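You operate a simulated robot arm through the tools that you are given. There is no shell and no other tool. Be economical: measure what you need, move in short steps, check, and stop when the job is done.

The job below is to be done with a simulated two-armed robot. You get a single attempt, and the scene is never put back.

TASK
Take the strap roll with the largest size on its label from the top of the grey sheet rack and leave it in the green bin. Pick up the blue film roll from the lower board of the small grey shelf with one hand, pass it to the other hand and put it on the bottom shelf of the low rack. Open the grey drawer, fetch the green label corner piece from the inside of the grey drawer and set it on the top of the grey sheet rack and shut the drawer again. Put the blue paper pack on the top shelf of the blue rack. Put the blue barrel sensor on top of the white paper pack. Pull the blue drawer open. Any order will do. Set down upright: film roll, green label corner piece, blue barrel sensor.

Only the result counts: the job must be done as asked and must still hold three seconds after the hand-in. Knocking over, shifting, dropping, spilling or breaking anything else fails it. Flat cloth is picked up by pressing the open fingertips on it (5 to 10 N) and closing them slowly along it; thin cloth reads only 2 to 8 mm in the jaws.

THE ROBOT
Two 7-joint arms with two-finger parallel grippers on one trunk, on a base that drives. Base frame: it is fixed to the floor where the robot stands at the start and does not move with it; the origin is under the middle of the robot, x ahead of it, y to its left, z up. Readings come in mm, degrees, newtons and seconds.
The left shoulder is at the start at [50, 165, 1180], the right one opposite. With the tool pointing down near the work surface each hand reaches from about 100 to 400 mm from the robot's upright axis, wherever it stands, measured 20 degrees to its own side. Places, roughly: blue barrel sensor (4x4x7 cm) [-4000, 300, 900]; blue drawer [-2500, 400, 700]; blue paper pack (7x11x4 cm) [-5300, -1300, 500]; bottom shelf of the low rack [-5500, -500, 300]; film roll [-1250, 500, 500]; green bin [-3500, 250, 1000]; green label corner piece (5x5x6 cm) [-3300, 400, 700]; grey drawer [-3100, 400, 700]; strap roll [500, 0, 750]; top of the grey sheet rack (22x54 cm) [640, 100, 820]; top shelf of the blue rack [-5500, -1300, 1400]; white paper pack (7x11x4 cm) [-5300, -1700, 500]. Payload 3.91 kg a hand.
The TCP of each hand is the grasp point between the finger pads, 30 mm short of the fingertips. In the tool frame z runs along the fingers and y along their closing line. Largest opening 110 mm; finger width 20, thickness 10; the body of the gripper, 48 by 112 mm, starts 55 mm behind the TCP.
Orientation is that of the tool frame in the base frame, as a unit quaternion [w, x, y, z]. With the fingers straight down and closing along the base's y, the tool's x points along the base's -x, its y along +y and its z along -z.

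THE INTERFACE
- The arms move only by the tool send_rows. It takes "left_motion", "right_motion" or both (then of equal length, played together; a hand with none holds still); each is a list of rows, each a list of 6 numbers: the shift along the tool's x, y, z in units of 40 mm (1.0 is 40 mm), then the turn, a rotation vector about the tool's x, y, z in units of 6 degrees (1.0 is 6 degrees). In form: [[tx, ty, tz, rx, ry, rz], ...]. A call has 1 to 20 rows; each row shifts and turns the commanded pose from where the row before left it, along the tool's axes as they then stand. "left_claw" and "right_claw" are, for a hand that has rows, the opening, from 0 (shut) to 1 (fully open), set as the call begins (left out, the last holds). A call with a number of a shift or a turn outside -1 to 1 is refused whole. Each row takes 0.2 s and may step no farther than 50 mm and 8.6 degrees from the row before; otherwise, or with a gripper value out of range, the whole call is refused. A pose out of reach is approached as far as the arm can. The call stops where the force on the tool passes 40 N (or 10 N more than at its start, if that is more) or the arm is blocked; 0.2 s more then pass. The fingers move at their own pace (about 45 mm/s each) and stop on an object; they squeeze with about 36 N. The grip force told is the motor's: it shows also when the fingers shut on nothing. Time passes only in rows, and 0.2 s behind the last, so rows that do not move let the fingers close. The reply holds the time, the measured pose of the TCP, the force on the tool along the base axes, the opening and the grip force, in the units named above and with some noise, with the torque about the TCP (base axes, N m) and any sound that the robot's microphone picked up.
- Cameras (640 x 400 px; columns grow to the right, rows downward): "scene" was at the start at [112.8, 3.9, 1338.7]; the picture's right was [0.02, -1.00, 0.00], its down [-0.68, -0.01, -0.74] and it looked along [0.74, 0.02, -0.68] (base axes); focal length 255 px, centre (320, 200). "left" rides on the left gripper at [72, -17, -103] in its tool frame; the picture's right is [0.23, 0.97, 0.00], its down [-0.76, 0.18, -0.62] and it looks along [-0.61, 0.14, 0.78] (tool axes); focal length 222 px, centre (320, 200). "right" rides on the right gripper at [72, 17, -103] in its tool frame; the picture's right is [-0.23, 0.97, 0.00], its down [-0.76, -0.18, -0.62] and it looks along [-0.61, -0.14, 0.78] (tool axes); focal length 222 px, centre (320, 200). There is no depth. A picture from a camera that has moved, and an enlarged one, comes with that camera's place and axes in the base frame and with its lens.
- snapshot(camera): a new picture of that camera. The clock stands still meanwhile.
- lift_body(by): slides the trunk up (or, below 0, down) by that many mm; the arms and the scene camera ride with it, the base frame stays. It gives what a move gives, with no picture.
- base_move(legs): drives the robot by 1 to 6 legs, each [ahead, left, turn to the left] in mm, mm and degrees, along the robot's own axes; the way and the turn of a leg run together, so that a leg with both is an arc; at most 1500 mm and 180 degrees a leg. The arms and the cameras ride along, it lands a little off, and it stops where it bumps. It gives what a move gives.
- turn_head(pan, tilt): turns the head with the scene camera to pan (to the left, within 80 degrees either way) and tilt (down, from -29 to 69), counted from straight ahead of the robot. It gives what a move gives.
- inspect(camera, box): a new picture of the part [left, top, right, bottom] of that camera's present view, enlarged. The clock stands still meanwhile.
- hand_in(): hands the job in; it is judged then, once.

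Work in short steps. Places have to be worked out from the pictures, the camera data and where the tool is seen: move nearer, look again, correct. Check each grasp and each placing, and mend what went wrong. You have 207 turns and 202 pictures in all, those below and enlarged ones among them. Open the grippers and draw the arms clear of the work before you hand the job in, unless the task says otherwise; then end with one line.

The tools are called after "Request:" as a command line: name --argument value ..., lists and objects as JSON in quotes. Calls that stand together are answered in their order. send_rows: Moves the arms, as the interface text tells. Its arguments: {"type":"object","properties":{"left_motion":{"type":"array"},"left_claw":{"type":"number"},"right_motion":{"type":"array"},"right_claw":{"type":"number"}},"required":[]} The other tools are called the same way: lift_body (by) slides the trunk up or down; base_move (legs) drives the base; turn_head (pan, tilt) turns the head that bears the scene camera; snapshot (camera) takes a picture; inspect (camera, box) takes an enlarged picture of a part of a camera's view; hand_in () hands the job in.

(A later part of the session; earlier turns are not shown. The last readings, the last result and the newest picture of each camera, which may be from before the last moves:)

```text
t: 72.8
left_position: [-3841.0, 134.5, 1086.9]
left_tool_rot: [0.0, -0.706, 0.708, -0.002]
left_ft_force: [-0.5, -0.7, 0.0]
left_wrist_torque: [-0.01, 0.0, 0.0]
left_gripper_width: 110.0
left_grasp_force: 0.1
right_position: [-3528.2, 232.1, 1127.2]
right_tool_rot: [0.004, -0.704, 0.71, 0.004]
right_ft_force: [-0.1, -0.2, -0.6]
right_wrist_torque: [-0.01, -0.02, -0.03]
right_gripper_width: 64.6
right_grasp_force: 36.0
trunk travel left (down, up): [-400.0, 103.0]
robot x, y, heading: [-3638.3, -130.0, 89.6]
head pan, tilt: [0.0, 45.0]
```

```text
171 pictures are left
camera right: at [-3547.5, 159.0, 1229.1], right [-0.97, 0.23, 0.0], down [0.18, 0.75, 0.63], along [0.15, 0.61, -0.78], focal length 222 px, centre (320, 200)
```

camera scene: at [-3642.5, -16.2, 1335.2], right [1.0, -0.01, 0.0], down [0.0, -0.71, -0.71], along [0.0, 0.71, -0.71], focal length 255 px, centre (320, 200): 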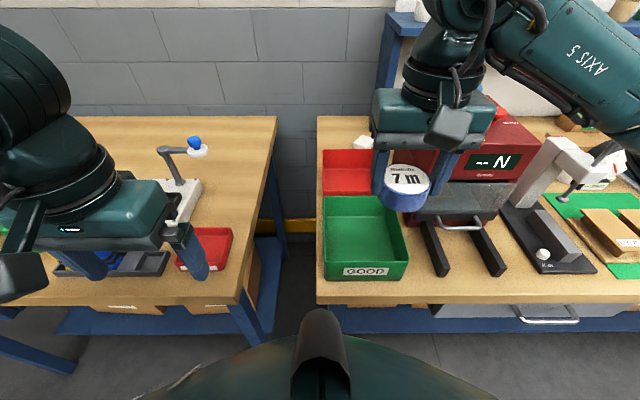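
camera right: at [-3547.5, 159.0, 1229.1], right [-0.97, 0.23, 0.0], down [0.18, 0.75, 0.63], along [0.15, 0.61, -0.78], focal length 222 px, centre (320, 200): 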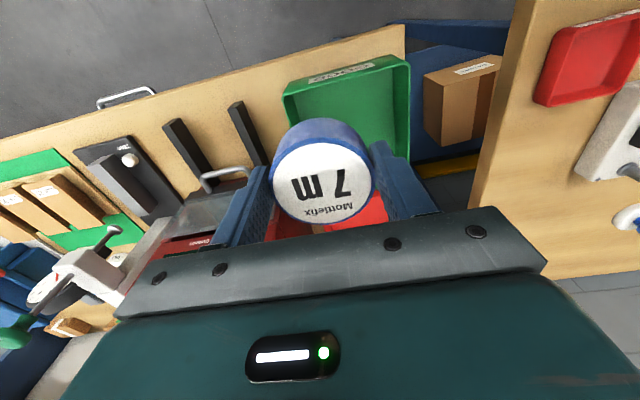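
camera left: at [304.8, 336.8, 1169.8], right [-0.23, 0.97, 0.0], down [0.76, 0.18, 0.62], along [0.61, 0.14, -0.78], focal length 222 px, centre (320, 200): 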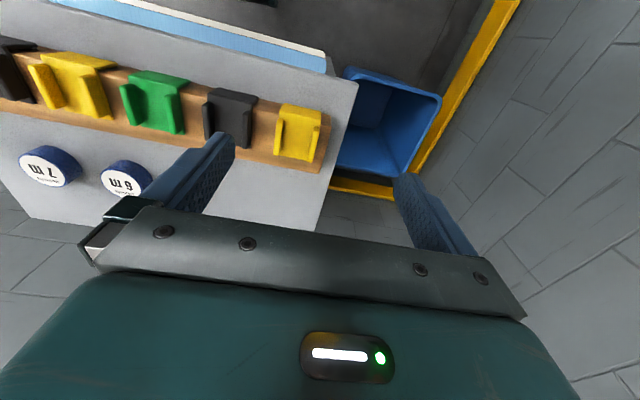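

Bin centre ≈[-3562, 272], floor ≈905, rim ≈970. Align the right hand over it and lower so the roll's bottom is just above the floor.

Request:
send_rows --right_motion '[[-0.5, 0.43, 0, 0, 0, 0], [-0.45, 0.42, 0, 0, 0, 0], [0, 0, 1, 0, 0, 0], [0, 0, 1, 0, 0, 0], [0, 0, 0.5, 0, 0, 0]]'

Request:
snapshot --camera "right"

Request:
snapshot --camera "scene"

```text
t: 74.0
left_position: [-3840.3, 135.0, 1085.3]
left_tool_rot: [0.0, -0.706, 0.708, -0.002]
left_ft_force: [0.4, 0.1, 0.3]
left_wrist_torque: [-0.02, -0.02, 0.02]
left_gripper_width: 109.9
left_grasp_force: 0.1
right_position: [-3562.3, 271.7, 1026.3]
right_tool_rot: [0.004, -0.705, 0.709, 0.004]
right_ft_force: [-0.5, -0.1, -1.2]
right_wrist_torque: [-0.02, 0.01, 0.01]
right_gripper_width: 64.8
right_grasp_force: 36.1
trunk travel left (down, up): [-400.0, 103.0]
robot x, y, heading: [-3644.2, -126.7, 89.4]
head pan, tilt: [0.0, 45.0]
```

```text
170 pictures are left
camera right: at [-3581.1, 197.7, 1128.9], right [-0.97, 0.23, 0.0], down [0.18, 0.75, 0.63], along [0.15, 0.61, -0.78], focal length 222 px, centre (320, 200)
```

right: 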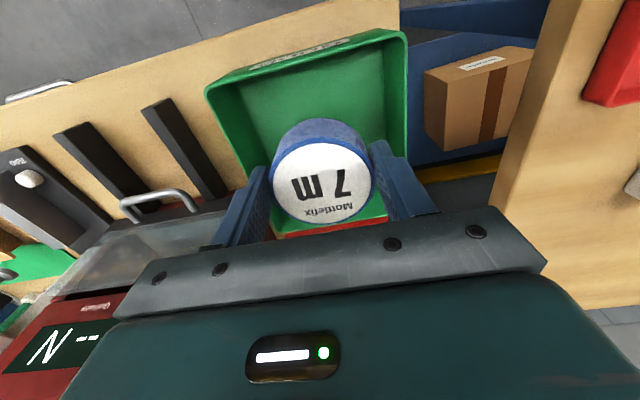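

```text
169 pictures are left
camera scene: at [-3642.3, -16.1, 1335.2], right [1.0, -0.01, 0.0], down [0.0, -0.71, -0.71], along [0.0, 0.71, -0.71], focal length 255 px, centre (320, 200)
```

scene: 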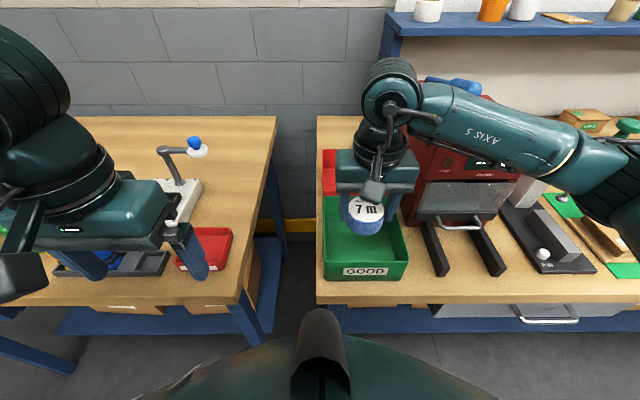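

Roll is inside the bin's outline. Lower 75 mm with force guard.

Request:
send_rows --right_motion '[[0.15, 0, 0.7, 0, 0, 0], [0, 0, 0.7, 0, 0, 0], [0, 0, 0.5, 0, 0, 0]]'

Request:
snapshot --camera "right"

```text
t: 74.8
left_position: [-3840.6, 133.8, 1086.0]
left_tool_rot: [0.0, -0.706, 0.709, -0.002]
left_ft_force: [0.6, -0.2, 0.1]
left_wrist_torque: [-0.01, 0.02, -0.01]
left_gripper_width: 110.0
left_grasp_force: 0.0
right_position: [-3562.0, 263.9, 951.3]
right_tool_rot: [0.005, -0.705, 0.709, 0.004]
right_ft_force: [-0.3, -0.3, -1.2]
right_wrist_torque: [-0.03, -0.02, -0.02]
right_gripper_width: 64.9
right_grasp_force: 36.0
trunk travel left (down, up): [-400.0, 103.0]
robot x, y, heading: [-3642.8, -129.6, 89.4]
head pan, tilt: [0.0, 45.0]
```

```text
168 pictures are left
camera right: at [-3580.8, 191.7, 1053.8], right [-0.97, 0.23, 0.0], down [0.18, 0.75, 0.63], along [0.15, 0.61, -0.78], focal length 222 px, centre (320, 200)
```

right: 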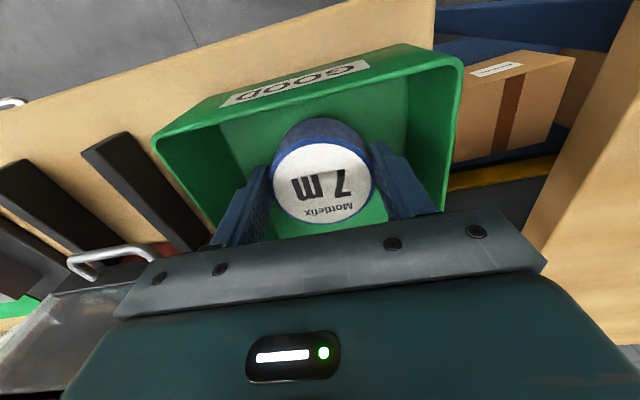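

Inside the bin. Lower a touch more, then open to ~0.72.

Request:
send_rows --right_motion '[[0, 0, 0.12, 0, 0, 0], [0, 0, 0.1, 0, 0, 0]]'

Request:
send_rows --right_motion '[[0, 0, 0, 0, 0, 0], [0, 0, 0, 0, 0, 0], [0, 0, -0.5, 0, 0, 0], [0, 0, -1, 0, 0, 0], [0, 0, -1, 0, 0, 0]]' --right_claw 0.72

Request:
snapshot --camera "right"

Request:
snapshot --camera "left"

```text
t: 75.4
left_position: [-3841.2, 134.0, 1086.3]
left_tool_rot: [0.0, -0.706, 0.709, -0.001]
left_ft_force: [0.4, 0.9, -1.0]
left_wrist_torque: [-0.02, 0.0, -0.01]
left_gripper_width: 110.0
left_grasp_force: 0.0
right_position: [-3562.0, 266.1, 943.6]
right_tool_rot: [0.004, -0.705, 0.709, 0.004]
right_ft_force: [-0.3, 0.0, -0.3]
right_wrist_torque: [0.01, 0.0, -0.03]
right_gripper_width: 64.4
right_grasp_force: 36.3
trunk travel left (down, up): [-400.0, 103.0]
robot x, y, heading: [-3647.6, -127.4, 89.8]
head pan, tilt: [0.0, 45.0]
```

```text
t: 76.6
left_position: [-3840.4, 134.4, 1085.6]
left_tool_rot: [0.0, -0.706, 0.708, -0.002]
left_ft_force: [-0.2, 0.4, -0.3]
left_wrist_torque: [-0.01, 0.02, -0.01]
left_gripper_width: 110.2
left_grasp_force: 0.0
right_position: [-3565.3, 264.4, 1042.0]
right_tool_rot: [0.004, -0.704, 0.71, 0.003]
right_ft_force: [0.3, 0.0, -1.1]
right_wrist_torque: [-0.02, -0.02, -0.01]
right_gripper_width: 79.4
right_grasp_force: 0.1
trunk travel left (down, up): [-400.0, 103.0]
robot x, y, heading: [-3645.1, -127.9, 89.5]
head pan, tilt: [0.0, 45.0]
```

```text
167 pictures are left
camera right: at [-3582.9, 191.1, 1145.1], right [-0.97, 0.23, 0.0], down [0.18, 0.75, 0.63], along [0.15, 0.61, -0.78], focal length 222 px, centre (320, 200)
```

right: 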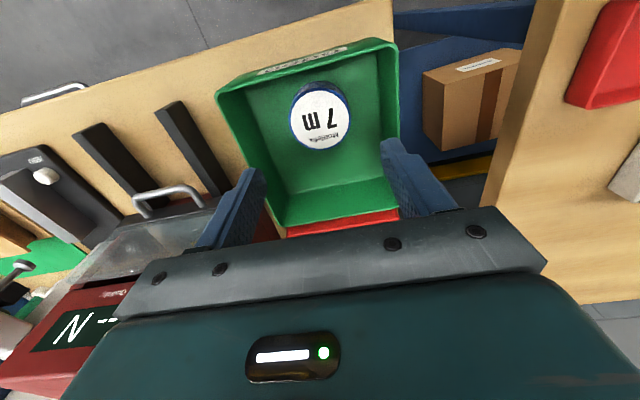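

```text
166 pictures are left
camera left: at [-3825.7, 62.4, 1189.1], right [-0.97, -0.22, 0.0], down [-0.18, 0.76, 0.62], along [-0.14, 0.61, -0.78], focal length 222 px, centre (320, 200)
```

left: 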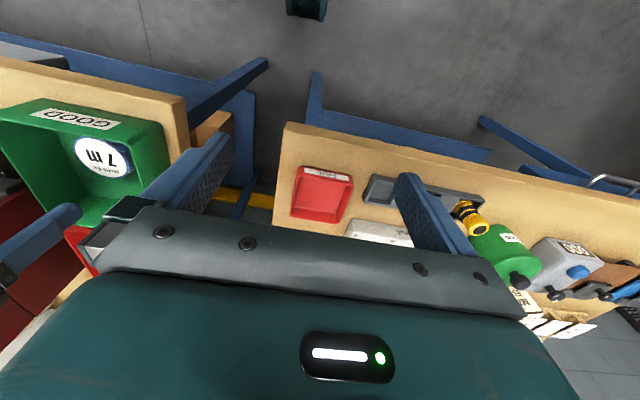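

Strap roll rests in the green bin. Retract hands, strafe left ~300 to face the second table and look for the blue barrel sensor.

Request:
send_rows --left_motion '[[0, 0, 0, 0, 0, 0], [0.6, -0.3, 0, 0, 0, 0], [0.6, -0.3, 0, 0, 0, 0], [0, 0, 0, 0, 0, 0], [0, 0, 0, 0, 0, 0]]' --right_motion '[[0, 0, -1, 0, 0, 0], [0, 0, -1, 0, 0, 0], [1, 0, 0, 0, 0, 0], [1, 0, 0, 0, 0, 0], [1, 0, 0, 0, 0, 0]]'

Request:
base_move --legs '[[-60, 0, 0.4], [0, 300, 0]]'

Request:
snapshot --camera "scene"

Request:
snapshot --camera "left"

```text
t: 77.8
left_position: [-3809.6, 111.7, 1100.8]
left_tool_rot: [0.0, -0.705, 0.709, -0.001]
left_ft_force: [-0.4, -0.1, 0.4]
left_wrist_torque: [0.03, -0.01, 0.0]
left_gripper_width: 110.1
left_grasp_force: 0.1
left hand out of reach, approached as far as the arm can: row 2, 3
right_position: [-3563.3, 142.4, 1122.6]
right_tool_rot: [0.004, -0.704, 0.71, 0.005]
right_ft_force: [-0.8, -0.3, 0.6]
right_wrist_torque: [0.01, 0.01, -0.02]
right_gripper_width: 79.3
right_grasp_force: 0.1
trunk travel left (down, up): [-400.0, 103.0]
robot x, y, heading: [-3646.8, -131.7, 89.5]
head pan, tilt: [0.0, 45.0]
```

```text
t: 81.5
left_position: [-4104.1, 49.7, 1100.8]
left_tool_rot: [-0.001, 0.708, -0.707, 0.001]
left_ft_force: [0.3, -0.2, 0.0]
left_wrist_torque: [-0.01, 0.03, -0.01]
left_gripper_width: 110.1
left_grasp_force: 0.1
right_position: [-3859.1, 83.4, 1123.5]
right_tool_rot: [0.004, -0.707, 0.707, 0.004]
right_ft_force: [0.1, -0.7, -0.2]
right_wrist_torque: [-0.02, -0.01, -0.03]
right_gripper_width: 79.2
right_grasp_force: 0.1
trunk travel left (down, up): [-400.0, 103.0]
robot x, y, heading: [-3933.5, -189.0, 89.8]
head pan, tilt: [0.0, 45.0]
```

```text
165 pictures are left
camera scene: at [-3937.1, -76.5, 1335.2], right [1.0, 0.0, 0.0], down [0.0, -0.71, -0.71], along [0.0, 0.71, -0.71], focal length 255 px, centre (320, 200)
```

scene: 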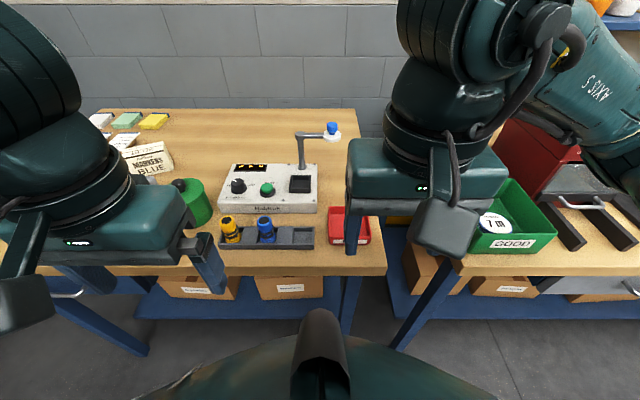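

```text
164 pictures are left
camera left: at [-4089.3, -21.8, 1203.5], right [-0.97, -0.23, 0.0], down [-0.18, 0.76, 0.62], along [-0.14, 0.6, -0.78], focal length 222 px, centre (320, 200)
```

left: 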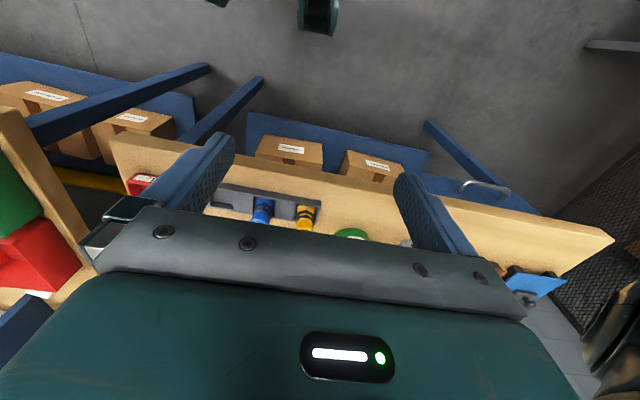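

Request:
inspect --camera "scene" --box '[200, 150, 360, 260]'

Request:
inspect --camera "left" --box '[180, 170, 380, 250]'

```text
3.64 times, centred on (280, 205) of scene
camera zoom: at [-3937.1, -76.5, 1335.2], right [1.0, 0.0, 0.0], down [0.0, -0.71, -0.71], along [0.0, 0.71, -0.71], focal length 928 px, centre (466, 182)
```

zoom: 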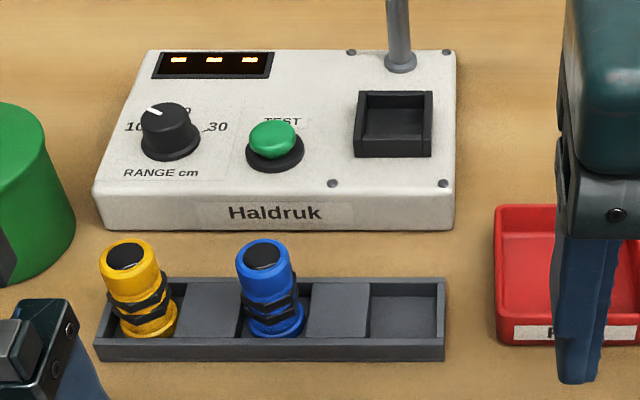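

```text
3.20 times, centred on (280, 210) of left
camera zoom: at [-4089.3, -21.8, 1203.5], right [-0.97, -0.23, 0.0], down [-0.18, 0.76, 0.62], along [-0.14, 0.6, -0.78], focal length 711 px, centre (448, 168)
```

zoom: 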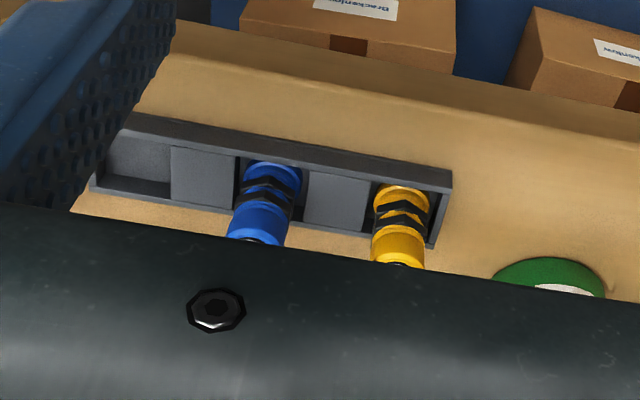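

Blue sensor stands in the tray at about [-4040, 232], top ≈975. I drive ahead 60, narrow the left gripper to 60 mm, and hover above it.

Request:
base_move --legs '[[60, 0, 0]]'

Request:
send_rows --left_motion '[[-0.8, -0.4, 0, 0, 0, 0], [-0.8, -0.4, 0, 0, 0, 0], [-0.8, -0.4, 0, 0, 0, 0], [-0.65, -0.4, 0, 0, 0, 0], [0, 0, 0.8, 0, 0, 0], [0, 0, 0.8, 0, 0, 0]]' --left_claw 0.55

Request:
snapshot --camera "left"

Request:
snapshot --camera "scene"

```text
t: 82.5
left_position: [-4103.8, 111.3, 1100.7]
left_tool_rot: [0.0, 0.708, -0.707, 0.001]
left_ft_force: [0.2, 0.4, 0.2]
left_wrist_torque: [-0.02, 0.0, -0.04]
left_gripper_width: 109.8
left_grasp_force: 0.1
right_position: [-3858.9, 145.5, 1121.8]
right_tool_rot: [0.003, -0.706, 0.708, 0.004]
right_ft_force: [0.4, 0.5, -0.8]
right_wrist_torque: [-0.02, 0.01, -0.01]
right_gripper_width: 79.1
right_grasp_force: 0.0
trunk travel left (down, up): [-400.0, 103.0]
robot x, y, heading: [-3937.5, -130.0, 89.7]
head pan, tilt: [0.0, 45.0]
```

```text
t: 83.9
left_position: [-4040.4, 233.9, 1036.9]
left_tool_rot: [0.0, 0.708, -0.706, 0.002]
left_ft_force: [-0.1, 0.3, 0.2]
left_wrist_torque: [-0.03, 0.01, -0.02]
left_gripper_width: 60.4
left_grasp_force: 0.0
right_position: [-3859.0, 144.2, 1122.0]
right_tool_rot: [0.005, -0.707, 0.708, 0.004]
right_ft_force: [0.4, 0.3, 0.5]
right_wrist_torque: [-0.05, 0.03, 0.02]
right_gripper_width: 79.0
right_grasp_force: 0.1
trunk travel left (down, up): [-400.0, 103.0]
robot x, y, heading: [-3938.1, -128.3, 89.9]
head pan, tilt: [0.0, 45.0]
```

```text
161 pictures are left
camera left: at [-4024.3, 162.4, 1139.7], right [-0.97, -0.23, 0.0], down [-0.18, 0.76, 0.62], along [-0.14, 0.61, -0.78], focal length 222 px, centre (320, 200)
```

left: 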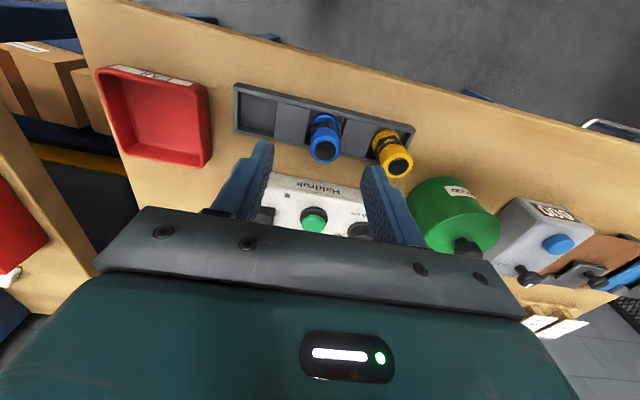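

```text
160 pictures are left
camera scene: at [-3936.9, -15.5, 1335.3], right [1.0, 0.0, 0.0], down [0.0, -0.71, -0.71], along [0.0, 0.71, -0.71], focal length 255 px, centre (320, 200)
```

scene: 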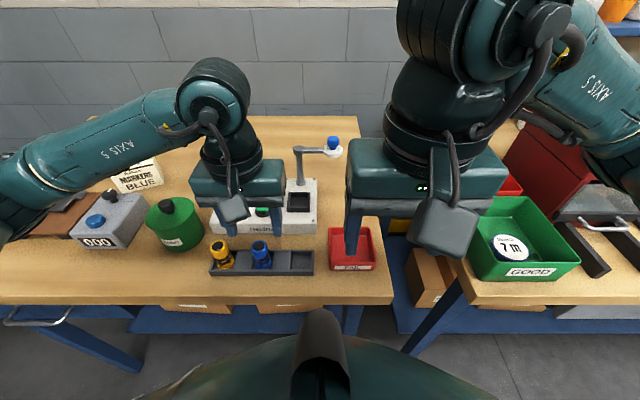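

Sensor judged at [-4043, 238], top ≈975. Adjust and descend to z≈958, then grip.

Request:
send_rows --left_motion '[[-0.12, 0.07, 0.7, 0, 0, 0], [0, 0, 0.6, 0, 0, 0], [0, 0, 0.6, 0, 0, 0]]'

Request:
snapshot --camera "left"

```text
t: 84.7
left_position: [-4044.1, 238.0, 960.7]
left_tool_rot: [0.0, 0.708, -0.706, 0.002]
left_ft_force: [-0.5, 0.5, 0.3]
left_wrist_torque: [-0.03, 0.02, 0.04]
left_gripper_width: 60.7
left_grasp_force: 0.0
right_position: [-3858.7, 145.0, 1121.8]
right_tool_rot: [0.005, -0.707, 0.707, 0.004]
right_ft_force: [-0.2, 0.5, -0.1]
right_wrist_torque: [0.0, 0.02, -0.01]
right_gripper_width: 79.2
right_grasp_force: 0.1
trunk travel left (down, up): [-400.0, 103.0]
robot x, y, heading: [-3935.5, -124.6, 90.1]
head pan, tilt: [0.0, 45.0]
```

```text
159 pictures are left
camera left: at [-4027.8, 166.5, 1062.4], right [-0.97, -0.23, 0.0], down [-0.18, 0.76, 0.62], along [-0.14, 0.61, -0.78], focal length 222 px, centre (320, 200)
```

left: 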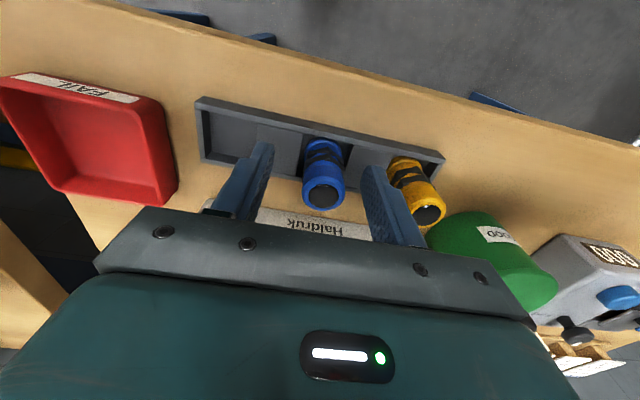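

Fingers straddle the sensor. Lower 8 mm and close.

Request:
send_rows --left_motion '[[0, 0, 0.2, 0, 0, 0]]'

Request:
send_rows --left_motion '[[0, 0, 0, 0, 0, 0], [0, 0, 0, 0, 0, 0], [0, 0, 0, 0, 0, 0], [0, 0, 0, 0, 0, 0], [0, 0, -0.5, 0, 0, 0], [0, 0, -0.7, 0, 0, 0], [0, 0, -1, 0, 0, 0], [0, 0, -1, 0, 0, 0]]' --left_claw 0

Request:
snapshot --camera "left"

Request:
snapshot --camera "scene"

```text
t: 85.1
left_position: [-4043.9, 238.3, 950.7]
left_tool_rot: [0.0, 0.707, -0.707, 0.002]
left_ft_force: [0.3, 0.2, -0.5]
left_wrist_torque: [-0.01, -0.01, -0.01]
left_gripper_width: 60.6
left_grasp_force: 0.0
right_position: [-3857.3, 145.2, 1121.8]
right_tool_rot: [-0.003, 0.707, -0.707, -0.004]
right_ft_force: [0.5, -0.2, 0.4]
right_wrist_torque: [-0.05, 0.01, -0.03]
right_gripper_width: 79.2
right_grasp_force: 0.1
trunk travel left (down, up): [-400.0, 103.0]
robot x, y, heading: [-3934.1, -127.5, 89.9]
head pan, tilt: [0.0, 45.0]
```

```text
t: 86.9
left_position: [-4043.1, 238.5, 1081.0]
left_tool_rot: [0.0, 0.707, -0.707, 0.002]
left_ft_force: [0.0, -0.5, 0.2]
left_wrist_torque: [0.01, 0.02, -0.03]
left_gripper_width: 0.0
left_grasp_force: 35.9
right_position: [-3857.7, 144.4, 1121.7]
right_tool_rot: [0.003, -0.706, 0.708, 0.003]
right_ft_force: [0.9, -0.2, -0.3]
right_wrist_torque: [-0.01, 0.03, -0.05]
right_gripper_width: 79.2
right_grasp_force: 0.1
trunk travel left (down, up): [-400.0, 103.0]
robot x, y, heading: [-3937.8, -127.3, 90.0]
head pan, tilt: [0.0, 45.0]
```

```text
158 pictures are left
camera left: at [-4027.2, 166.5, 1184.4], right [-0.97, -0.23, 0.0], down [-0.18, 0.76, 0.62], along [-0.14, 0.6, -0.78], focal length 222 px, centre (320, 200)
```

left: 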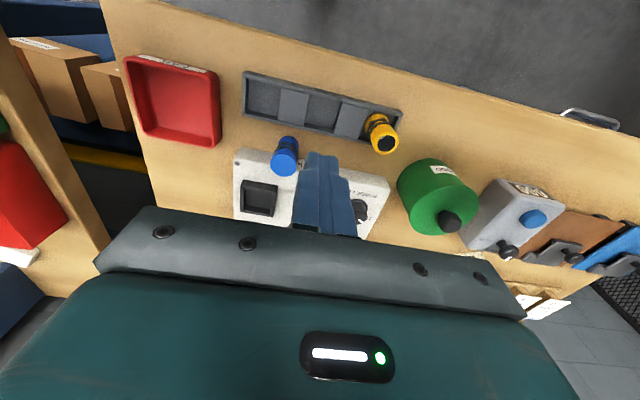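

```text
157 pictures are left
camera scene: at [-3936.7, -15.7, 1335.2], right [1.0, 0.0, 0.0], down [0.0, -0.71, -0.71], along [0.0, 0.71, -0.71], focal length 255 px, centre (320, 200)
```

scene: 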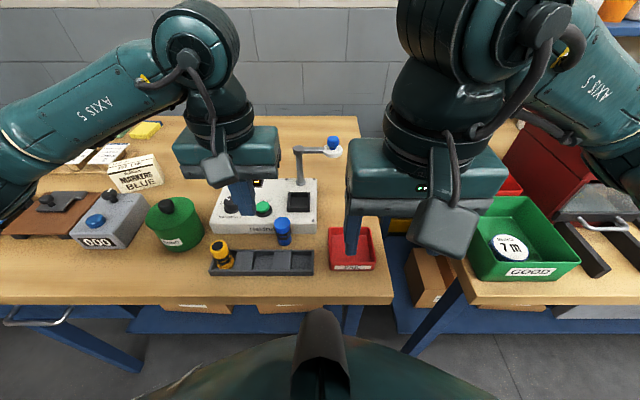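

The sensor slipped out of the grip and now sits behind the tray; I enlarge.

Request:
inspect --camera "scene" --box '[200, 170, 340, 280]'

Request:
inspect --camera "left" --box '[220, 60, 420, 185]'

```text
3.64 times, centred on (270, 225) of scene
camera zoom: at [-3936.7, -15.7, 1335.2], right [1.0, 0.0, 0.0], down [0.0, -0.71, -0.71], along [0.0, 0.71, -0.71], focal length 928 px, centre (502, 109)
```

zoom: 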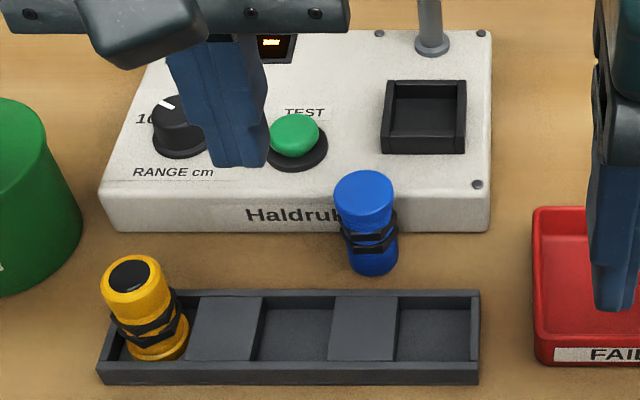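

```text
3.20 times, centred on (320, 122) of left
camera zoom: at [-4027.2, 166.5, 1184.4], right [-0.97, -0.23, 0.0], down [-0.18, 0.76, 0.62], along [-0.14, 0.6, -0.78], focal length 711 px, centre (320, 448)
```

zoom: 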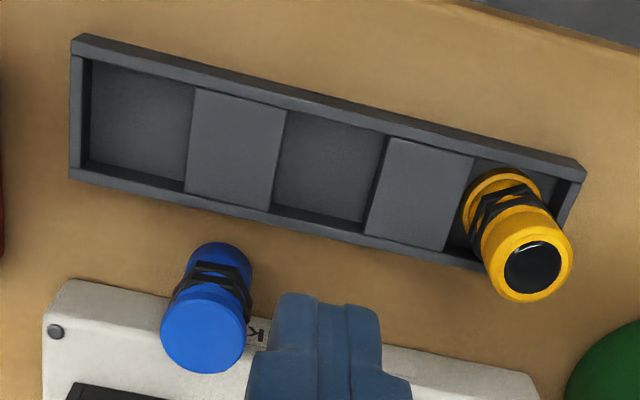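

Request:
inspect --camera "scene" --box '[265, 205, 305, 250]'

Request:
inspect --camera "left" --box '[260, 125, 310, 185]'

```text
8.89 times, centred on (285, 228) of scene
camera zoom: at [-3936.7, -15.7, 1335.2], right [1.0, 0.0, 0.0], down [0.0, -0.71, -0.71], along [0.0, 0.71, -0.71], focal length 2269 px, centre (631, -44)
```

zoom: 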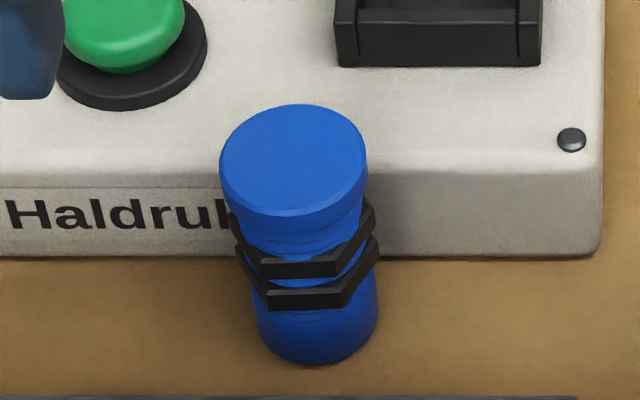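

```text
6.67 times, centred on (285, 155) of left
camera zoom: at [-4027.2, 166.5, 1184.4], right [-0.97, -0.23, 0.0], down [-0.18, 0.76, 0.62], along [-0.14, 0.6, -0.78], focal length 1481 px, centre (553, 500)
```

zoom: 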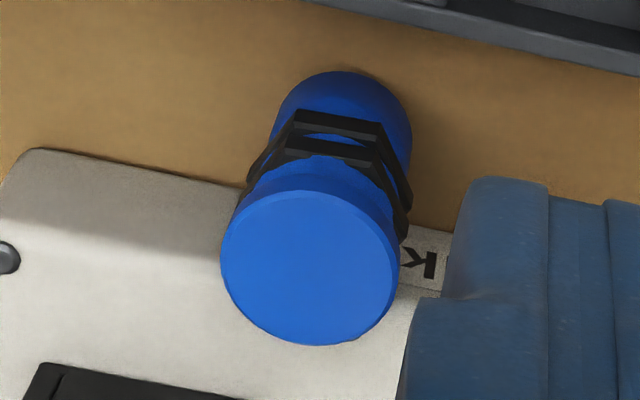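

The sensor now stands upside-down at about [-4012, 298] (top ≈956) behind the tray. I'll regrasp it there (closing along x), then lay and re-grip it to turn it right way up. Hover first.

Request:
send_rows --left_motion '[[-0.75, -0.4, 0, 0, 0, 0], [-0.75, -0.4, 0, 0, 0, 0], [0, 0, 0, 0, 0, 0], [0, 0, 1, 0, 0, 0], [0, 0, 1, 0, 0, 0]]' --left_claw 0.6

Request:
snapshot --camera "left"

Request:
inspect --camera "scene" --box '[200, 130, 360, 270]'

```text
t: 88.1
left_position: [-4012.4, 297.3, 1001.1]
left_tool_rot: [-0.001, 0.708, -0.706, 0.002]
left_ft_force: [0.4, 0.0, 0.4]
left_wrist_torque: [0.0, 0.0, 0.01]
left_gripper_width: 65.9
left_grasp_force: 0.0
right_position: [-3858.0, 145.1, 1122.6]
right_tool_rot: [0.004, -0.707, 0.707, 0.004]
right_ft_force: [-0.5, -0.1, -0.1]
right_wrist_torque: [-0.02, -0.01, -0.02]
right_gripper_width: 79.2
right_grasp_force: 0.0
trunk travel left (down, up): [-400.0, 103.0]
robot x, y, heading: [-3940.6, -127.8, 90.1]
head pan, tilt: [0.0, 45.0]
```

```text
152 pictures are left
camera left: at [-3996.4, 225.9, 1105.0], right [-0.97, -0.23, 0.0], down [-0.18, 0.76, 0.62], along [-0.14, 0.61, -0.78], focal length 222 px, centre (320, 200)
```

left: 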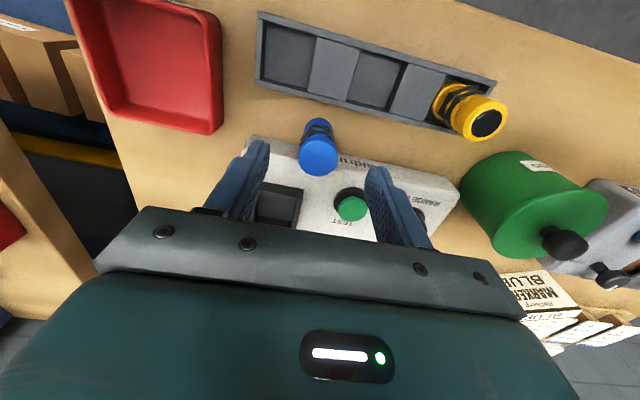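

```text
2.86 times, centred on (280, 200) of scene
camera zoom: at [-3937.0, -15.5, 1335.3], right [1.0, 0.0, 0.0], down [0.0, -0.71, -0.71], along [0.0, 0.71, -0.71], focal length 729 px, centre (434, 200)
```

zoom: 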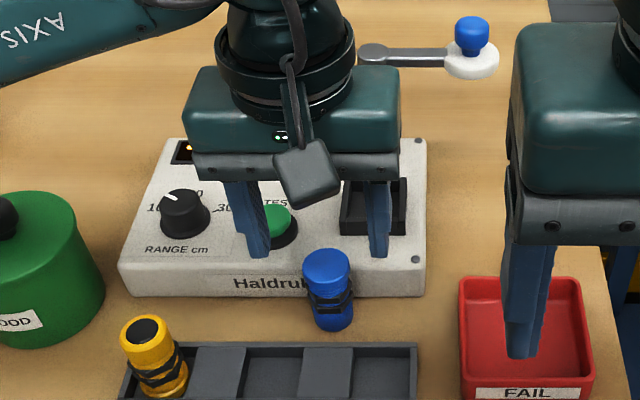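

Sensor confirmed at [-4012, 301]. Descend 54 mm and close.

Request:
send_rows --left_motion '[[-0.08, 0, 0.5, 0, 0, 0], [0, 0, 0.5, 0, 0, 0], [0, 0, 0.35, 0, 0, 0]]'

Request:
send_rows --left_motion '[[0, 0, 0, 0, 0, 0], [0, 0, 0, 0, 0, 0], [0, 0, 0, 0, 0, 0], [0, 0, 0, 0, 0, 0]]' --left_claw 0

Request:
snapshot --camera "left"

```text
t: 88.9
left_position: [-4013.0, 299.6, 946.6]
left_tool_rot: [0.0, 0.708, -0.706, 0.001]
left_ft_force: [-0.1, -0.1, -0.8]
left_wrist_torque: [0.03, -0.01, 0.0]
left_gripper_width: 66.1
left_grasp_force: 0.0
right_position: [-3857.7, 145.2, 1122.8]
right_tool_rot: [-0.004, 0.707, -0.707, -0.004]
right_ft_force: [1.0, -0.2, 0.9]
right_wrist_torque: [0.0, 0.02, 0.01]
right_gripper_width: 79.1
right_grasp_force: 0.1
trunk travel left (down, up): [-400.0, 103.0]
robot x, y, heading: [-3936.2, -129.9, 90.1]
head pan, tilt: [0.0, 45.0]
```

```text
t: 89.9
left_position: [-4013.0, 299.8, 947.2]
left_tool_rot: [0.0, 0.708, -0.706, 0.001]
left_ft_force: [0.2, -0.1, 0.5]
left_wrist_torque: [-0.02, 0.02, -0.02]
left_gripper_width: 32.4
left_grasp_force: 36.4
right_position: [-3858.7, 144.7, 1121.6]
right_tool_rot: [0.003, -0.707, 0.707, 0.003]
right_ft_force: [-0.5, -0.4, 0.6]
right_wrist_torque: [-0.01, 0.0, -0.02]
right_gripper_width: 79.2
right_grasp_force: 0.0
trunk travel left (down, up): [-400.0, 103.0]
robot x, y, heading: [-3935.9, -125.4, 90.0]
head pan, tilt: [0.0, 45.0]
```

```text
150 pictures are left
camera left: at [-3996.6, 228.2, 1049.5], right [-0.97, -0.23, 0.0], down [-0.18, 0.76, 0.62], along [-0.14, 0.6, -0.78], focal length 222 px, centre (320, 200)
```

left: 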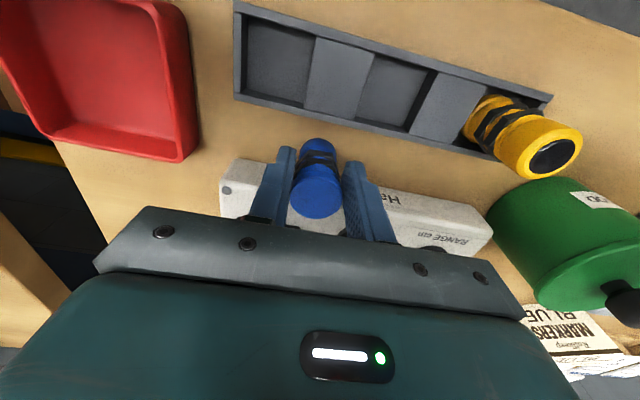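

Held at 32 mm. Lift gently and check.

Request:
send_rows --left_motion '[[0, 0, -0.3, 0, 0, 0], [0, 0, -0.5, 0, 0, 0], [0, 0, -0.8, 0, 0, 0], [0, 0, -1, 0, 0, 0], [0, 0, -1, 0, 0, 0]]'

Request:
snapshot --camera "left"

Request:
snapshot --camera "scene"

```text
t: 91.1
left_position: [-4012.7, 301.7, 1091.6]
left_tool_rot: [0.0, 0.708, -0.706, 0.001]
left_ft_force: [-0.3, -0.4, -1.0]
left_wrist_torque: [-0.02, -0.02, 0.0]
left_gripper_width: 31.8
left_grasp_force: 35.8
right_position: [-3857.8, 145.1, 1123.1]
right_tool_rot: [0.004, -0.706, 0.708, 0.004]
right_ft_force: [0.1, -0.7, -0.4]
right_wrist_torque: [0.02, 0.02, -0.01]
right_gripper_width: 79.1
right_grasp_force: 0.0
trunk travel left (down, up): [-400.0, 103.0]
robot x, y, heading: [-3939.4, -128.5, 90.0]
head pan, tilt: [0.0, 45.0]
```

```text
149 pictures are left
camera left: at [-3995.5, 229.3, 1193.4], right [-0.97, -0.23, 0.0], down [-0.18, 0.76, 0.62], along [-0.14, 0.6, -0.78], focal length 222 px, centre (320, 200)
```

left: 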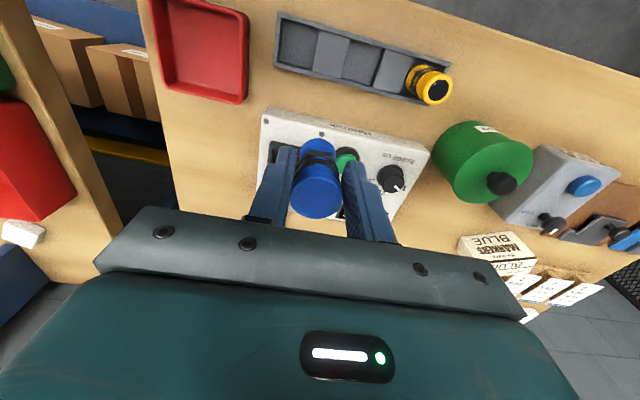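

```text
148 pictures are left
camera scene: at [-3936.7, -15.8, 1335.2], right [1.0, 0.0, 0.0], down [0.0, -0.71, -0.71], along [0.0, 0.71, -0.71], focal length 255 px, centre (320, 200)
```

scene: 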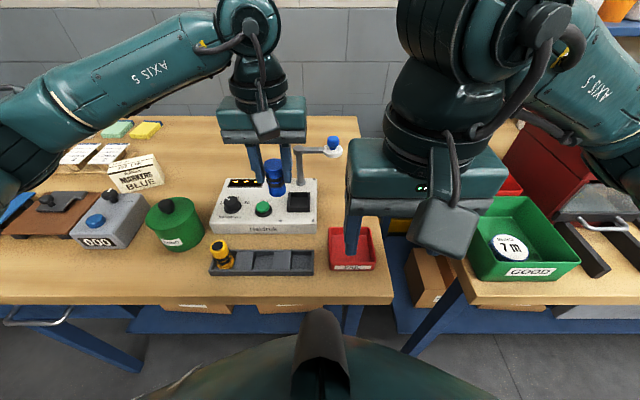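

Held firmly. Pull hand back to y≈215, then strafe left 165 mm to reach free table space.

Request:
send_rows --left_motion '[[0.8, 0.4, 0, 0, 0, 0], [0.8, 0.4, 0, 0, 0, 0], [0.6, 0.4, 0, 0, 0, 0]]'

Request:
base_move --legs '[[0, 165, 0]]'

Request:
send_rows --left_motion '[[0, 0, 0, 0, 0, -1], [0, 0, 0, 0, 0, -1], [0, 0, 0, 0, 0, -1], [0, 0, 0, 0, 0, -1], [0, 0, 0, 0, 0, -1], [0, 0, 0, 0, 0, -1], [0, 0, 0, 0, 0, -1], [0, 0, 0, 0, 0, -1], [0, 0, 0, 0, 0, -1], [0, 0, 0, 0, 0, -1], [0, 0, 0, 0, 0, -1], [0, 0, 0, 0, 0, -1], [0, 0, 0, 0, 0, -1], [0, 0, 0, 0, 0, -1], [0, 0, 0, 0, 0, -1]]'

Request:
snapshot --camera "scene"

```text
t: 91.9
left_position: [-4060.9, 211.1, 1091.4]
left_tool_rot: [0.0, 0.708, -0.706, 0.002]
left_ft_force: [0.4, -0.2, -1.3]
left_wrist_torque: [-0.01, 0.01, -0.01]
left_gripper_width: 32.3
left_grasp_force: 35.6
right_position: [-3858.4, 144.7, 1122.9]
right_tool_rot: [-0.003, 0.708, -0.706, -0.004]
right_ft_force: [-0.1, -0.6, 0.6]
right_wrist_torque: [0.02, -0.03, -0.04]
right_gripper_width: 79.0
right_grasp_force: 0.0
trunk travel left (down, up): [-400.0, 103.0]
robot x, y, heading: [-3933.6, -129.1, 89.9]
head pan, tilt: [0.0, 45.0]
```

```text
t: 94.0
left_position: [-4223.1, 211.1, 1091.3]
left_tool_rot: [-0.001, 0.708, -0.707, 0.001]
left_ft_force: [-0.1, 0.2, -0.4]
left_wrist_torque: [-0.02, -0.02, 0.0]
left_gripper_width: 32.3
left_grasp_force: 35.7
right_position: [-4020.6, 144.8, 1123.0]
right_tool_rot: [0.003, -0.707, 0.707, 0.004]
right_ft_force: [-0.1, 0.3, 0.1]
right_wrist_torque: [0.01, -0.04, -0.01]
right_gripper_width: 79.1
right_grasp_force: 0.1
trunk travel left (down, up): [-400.0, 103.0]
robot x, y, heading: [-4095.8, -125.2, 90.1]
head pan, tilt: [0.0, 45.0]
```

```text
t: 97.2
left_position: [-4223.9, 210.4, 1092.0]
left_tool_rot: [0.001, 1.0, 0.001, 0.001]
left_ft_force: [-0.1, -0.1, -1.1]
left_wrist_torque: [0.01, -0.01, 0.01]
left_gripper_width: 32.1
left_grasp_force: 36.0
right_position: [-4020.3, 145.3, 1122.5]
right_tool_rot: [0.004, -0.706, 0.708, 0.004]
right_ft_force: [0.5, 0.4, 0.1]
right_wrist_torque: [-0.02, -0.02, -0.01]
right_gripper_width: 79.4
right_grasp_force: 0.1
trunk travel left (down, up): [-400.0, 103.0]
robot x, y, heading: [-4101.0, -126.0, 90.1]
head pan, tilt: [0.0, 45.0]
```

```text
147 pictures are left
camera scene: at [-4099.2, -15.6, 1335.2], right [1.0, 0.0, 0.0], down [0.0, -0.71, -0.71], along [0.0, 0.71, -0.71], focal length 255 px, centre (320, 200)
```

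scene: 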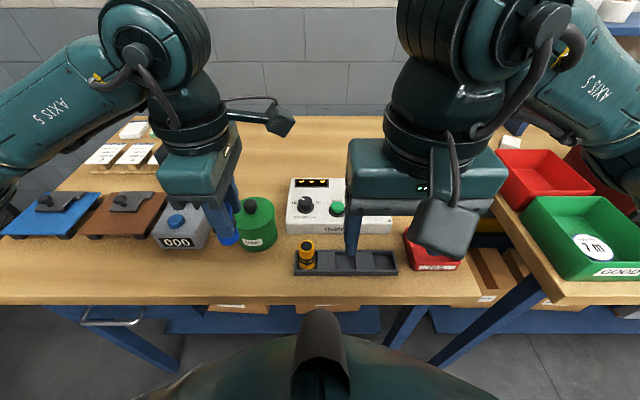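

Yaw done. Now tilt the tool to point right (78°), away from objects, and look.

Request:
send_rows --left_motion '[[0, 0.1, 0, 0, 1, 0], [0, 0.1, 0, 0, 1, 0], [0, 0, 0, 0, 1, 0], [0, 0, 0, 0, 1, 0], [0, 0, 0, 0, 1, 0], [0, 0, 0, 0, 1, 0], [0, 0, 0, 0, 1, 0], [0, 0, 0, 0, 1, 0], [0, 0, 0, 0, 1, 0], [0, 0, 0, 0, 1, 0], [0, 0, 0, 0, 1, 0], [0, 0, 0, 0, 1, 0], [0, 0, 0, 0, 1, 0], [0, 0, 0, 0, 0, 0]]'

Request:
snapshot --camera "scene"

Request:
snapshot --camera "left"

```text
t: 100.2
left_position: [-4223.5, 203.3, 1090.8]
left_tool_rot: [0.0, 0.776, 0.002, 0.63]
left_ft_force: [-0.1, 0.6, -0.8]
left_wrist_torque: [-0.03, 0.04, 0.01]
left_gripper_width: 32.3
left_grasp_force: 36.8
right_position: [-4021.4, 145.3, 1121.7]
right_tool_rot: [0.003, -0.706, 0.708, 0.003]
right_ft_force: [-0.2, 0.4, -0.3]
right_wrist_torque: [0.01, 0.0, 0.03]
right_gripper_width: 78.8
right_grasp_force: 0.1
trunk travel left (down, up): [-400.0, 103.0]
robot x, y, heading: [-4100.3, -126.8, 90.0]
head pan, tilt: [0.0, 45.0]
```

```text
146 pictures are left
camera scene: at [-4099.2, -15.5, 1335.2], right [1.0, 0.0, 0.0], down [0.0, -0.71, -0.71], along [0.0, 0.71, -0.71], focal length 255 px, centre (320, 200)
```

scene: 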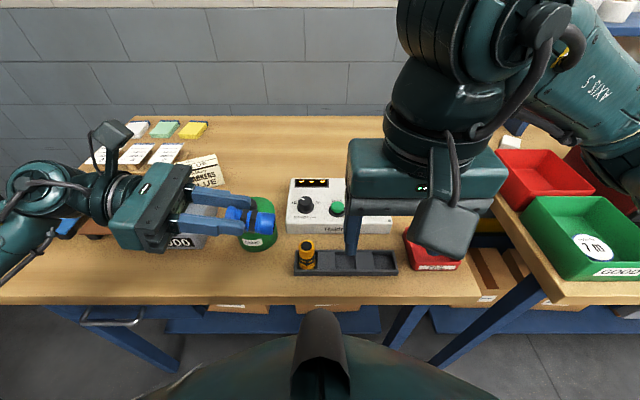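

```text
145 pictures are left
camera left: at [-4310.5, 220.8, 1182.6], right [0.05, -0.97, 0.22], down [-0.77, -0.18, -0.62], along [0.64, -0.14, -0.75], focal length 222 px, centre (320, 200)
```

left: 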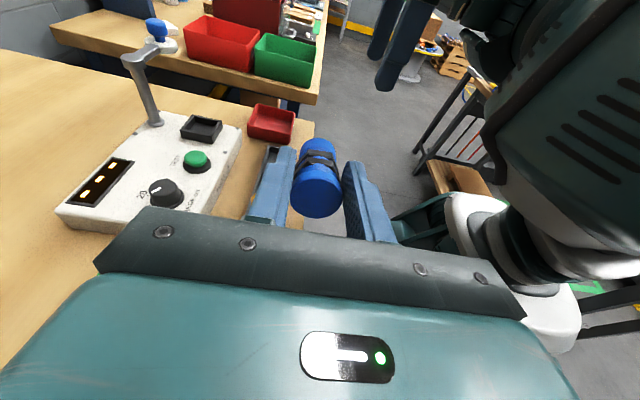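

Works: sensor is horizontal, black face pointing right. Lower 100 mm and check clearance.

Request:
send_rows --left_motion '[[-0.978, 0, 0.208, 0, 0, 0], [-0.978, 0, 0.208, 0, 0, 0], [-0.49, 0, 0.1, 0, 0, 0], [0, 0, 0, 0, 0, 0]]'

Request:
snapshot --camera "scene"

Request:
snapshot --camera "left"

```text
t: 101.2
left_position: [-4221.8, 204.1, 991.0]
left_tool_rot: [0.0, 0.777, 0.001, 0.63]
left_ft_force: [0.8, 0.7, -0.5]
left_wrist_torque: [0.03, 0.05, -0.01]
left_gripper_width: 32.3
left_grasp_force: 36.4
right_position: [-4020.6, 143.8, 1122.1]
right_tool_rot: [0.003, -0.707, 0.707, 0.003]
right_ft_force: [0.1, 0.2, 0.6]
right_wrist_torque: [-0.07, 0.02, 0.01]
right_gripper_width: 79.1
right_grasp_force: 0.0
trunk travel left (down, up): [-400.0, 103.0]
robot x, y, heading: [-4101.3, -130.6, 89.9]
head pan, tilt: [0.0, 45.0]
```

```text
144 pictures are left
camera scene: at [-4099.2, -15.6, 1335.2], right [1.0, 0.0, 0.0], down [0.0, -0.71, -0.71], along [0.0, 0.71, -0.71], focal length 255 px, centre (320, 200)
```

scene: 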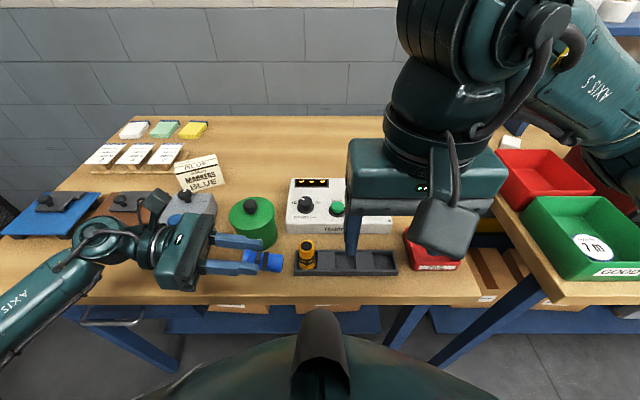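

```text
143 pictures are left
camera left: at [-4309.7, 221.2, 1082.8], right [0.05, -0.97, 0.22], down [-0.77, -0.18, -0.62], along [0.64, -0.14, -0.75], focal length 222 px, centre (320, 200)
```

left: 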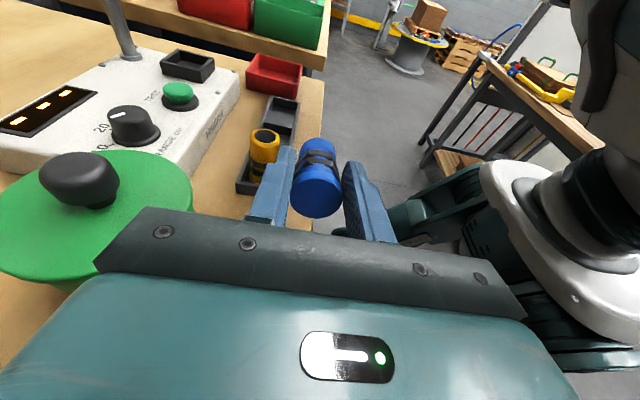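

Clearance looks OK. Lower toward the table in small steps until light contact.

Request:
send_rows --left_motion '[[-0.6, 0, 0.128, 0, 0, 0], [-0.5, 0, 0.106, 0, 0, 0], [-0.3, 0, 0.064, 0, 0, 0], [0, 0, 0, 0, 0, 0]]'

Request:
inspect --camera "scene" --box '[60, 180, 320, 320]'

```text
t: 102.2
left_position: [-4222.7, 202.7, 934.3]
left_tool_rot: [0.001, 0.777, 0.001, 0.63]
left_ft_force: [-0.3, -0.1, -0.8]
left_wrist_torque: [0.0, 0.01, -0.04]
left_gripper_width: 32.2
left_grasp_force: 36.2
right_position: [-4020.6, 143.5, 1122.9]
right_tool_rot: [0.004, -0.706, 0.708, 0.003]
right_ft_force: [0.1, 0.6, -0.4]
right_wrist_torque: [0.05, -0.03, 0.0]
right_gripper_width: 79.4
right_grasp_force: 0.0
trunk travel left (down, up): [-400.0, 103.0]
robot x, y, heading: [-4097.7, -124.8, 90.0]
head pan, tilt: [0.0, 45.0]
```

```text
2.46 times, centred on (190, 250) of scene
camera zoom: at [-4099.2, -15.6, 1335.2], right [1.0, 0.0, 0.0], down [0.0, -0.71, -0.71], along [0.0, 0.71, -0.71], focal length 628 px, centre (640, 77)
```

zoom: 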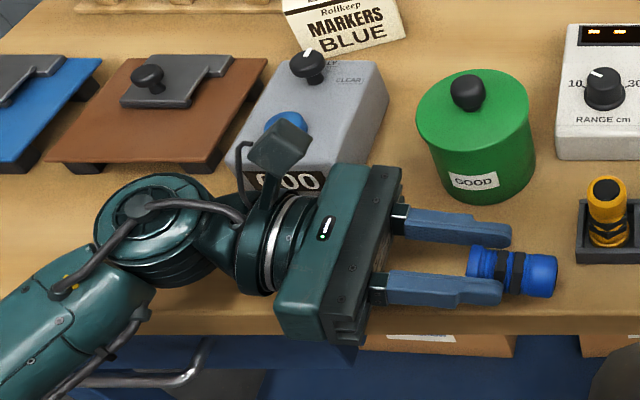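

Still no contact at 934. Lower in 4 mm steps.

Request:
send_rows --left_motion '[[-0.1, 0, 0.021, 0, 0, 0], [-0.1, 0, 0.021, 0, 0, 0], [0, 0, 0, 0, 0, 0]]'

```text
t: 103.0
left_position: [-4221.7, 202.9, 927.0]
left_tool_rot: [0.001, 0.776, 0.001, 0.63]
left_ft_force: [-0.2, -0.1, -1.1]
left_wrist_torque: [0.01, 0.0, -0.04]
left_gripper_width: 32.0
left_grasp_force: 36.1
right_position: [-4019.9, 144.9, 1121.8]
right_tool_rot: [0.004, -0.706, 0.708, 0.004]
right_ft_force: [0.5, -1.5, 0.4]
right_wrist_torque: [-0.03, -0.02, 0.0]
right_gripper_width: 79.3
right_grasp_force: 0.1
trunk travel left (down, up): [-400.0, 103.0]
robot x, y, heading: [-4098.0, -125.2, 89.9]
head pan, tilt: [0.0, 45.0]
```

Request:
send_rows --left_motion '[[-0.07, 0, 0.015, 0, 0, 0], [-0.07, 0, 0.015, 0, 0, 0], [0, 0, 0, 0, 0, 0]]'

Request:
inspect --camera "scene" --box '[60, 180, 320, 320]'

```text
t: 103.8
left_position: [-4222.2, 202.9, 920.1]
left_tool_rot: [0.0, 0.777, 0.002, 0.63]
left_ft_force: [0.2, 0.3, -0.2]
left_wrist_torque: [-0.01, 0.03, 0.01]
left_gripper_width: 32.0
left_grasp_force: 36.3
right_position: [-4020.2, 144.5, 1122.5]
right_tool_rot: [0.003, -0.706, 0.708, 0.004]
right_ft_force: [0.2, -0.1, -0.4]
right_wrist_torque: [-0.01, 0.02, -0.01]
right_gripper_width: 79.2
right_grasp_force: 0.0
trunk travel left (down, up): [-400.0, 103.0]
robot x, y, heading: [-4101.2, -130.1, 90.0]
head pan, tilt: [0.0, 45.0]
```

```text
2.46 times, centred on (190, 250) of scene
camera zoom: at [-4099.2, -15.6, 1335.2], right [1.0, 0.0, 0.0], down [0.0, -0.71, -0.71], along [0.0, 0.71, -0.71], focal length 628 px, centre (640, 77)
```

zoom: 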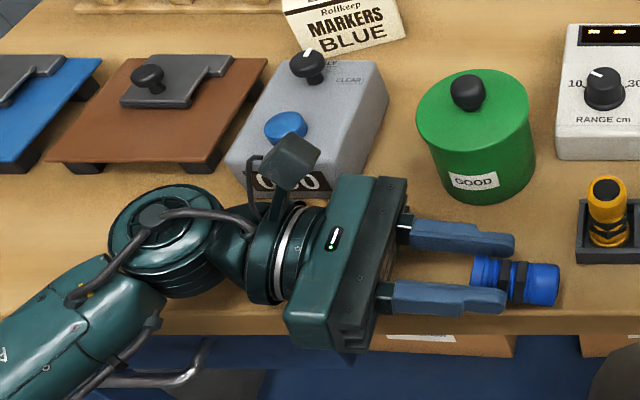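

Request:
send_rows --left_motion '[[-0.06, 0, 0.013, 0, 0, 0], [-0.06, 0, 0.013, 0, 0, 0], [0, 0, 0, 0, 0, 0]]'

```text
t: 104.6
left_position: [-4221.2, 201.9, 918.1]
left_tool_rot: [0.0, 0.775, 0.0, 0.632]
left_ft_force: [-4.4, -0.2, 15.6]
left_wrist_torque: [-0.03, -0.82, -0.02]
left_gripper_width: 32.1
left_grasp_force: 36.6
right_position: [-4020.6, 142.8, 1122.7]
right_tool_rot: [0.005, -0.707, 0.707, 0.005]
right_ft_force: [0.4, 0.6, -0.3]
right_wrist_torque: [0.03, -0.01, -0.05]
right_gripper_width: 79.4
right_grasp_force: 0.1
trunk travel left (down, up): [-400.0, 103.0]
robot x, y, heading: [-4103.6, -125.7, 89.8]
head pan, tilt: [0.0, 45.0]
```

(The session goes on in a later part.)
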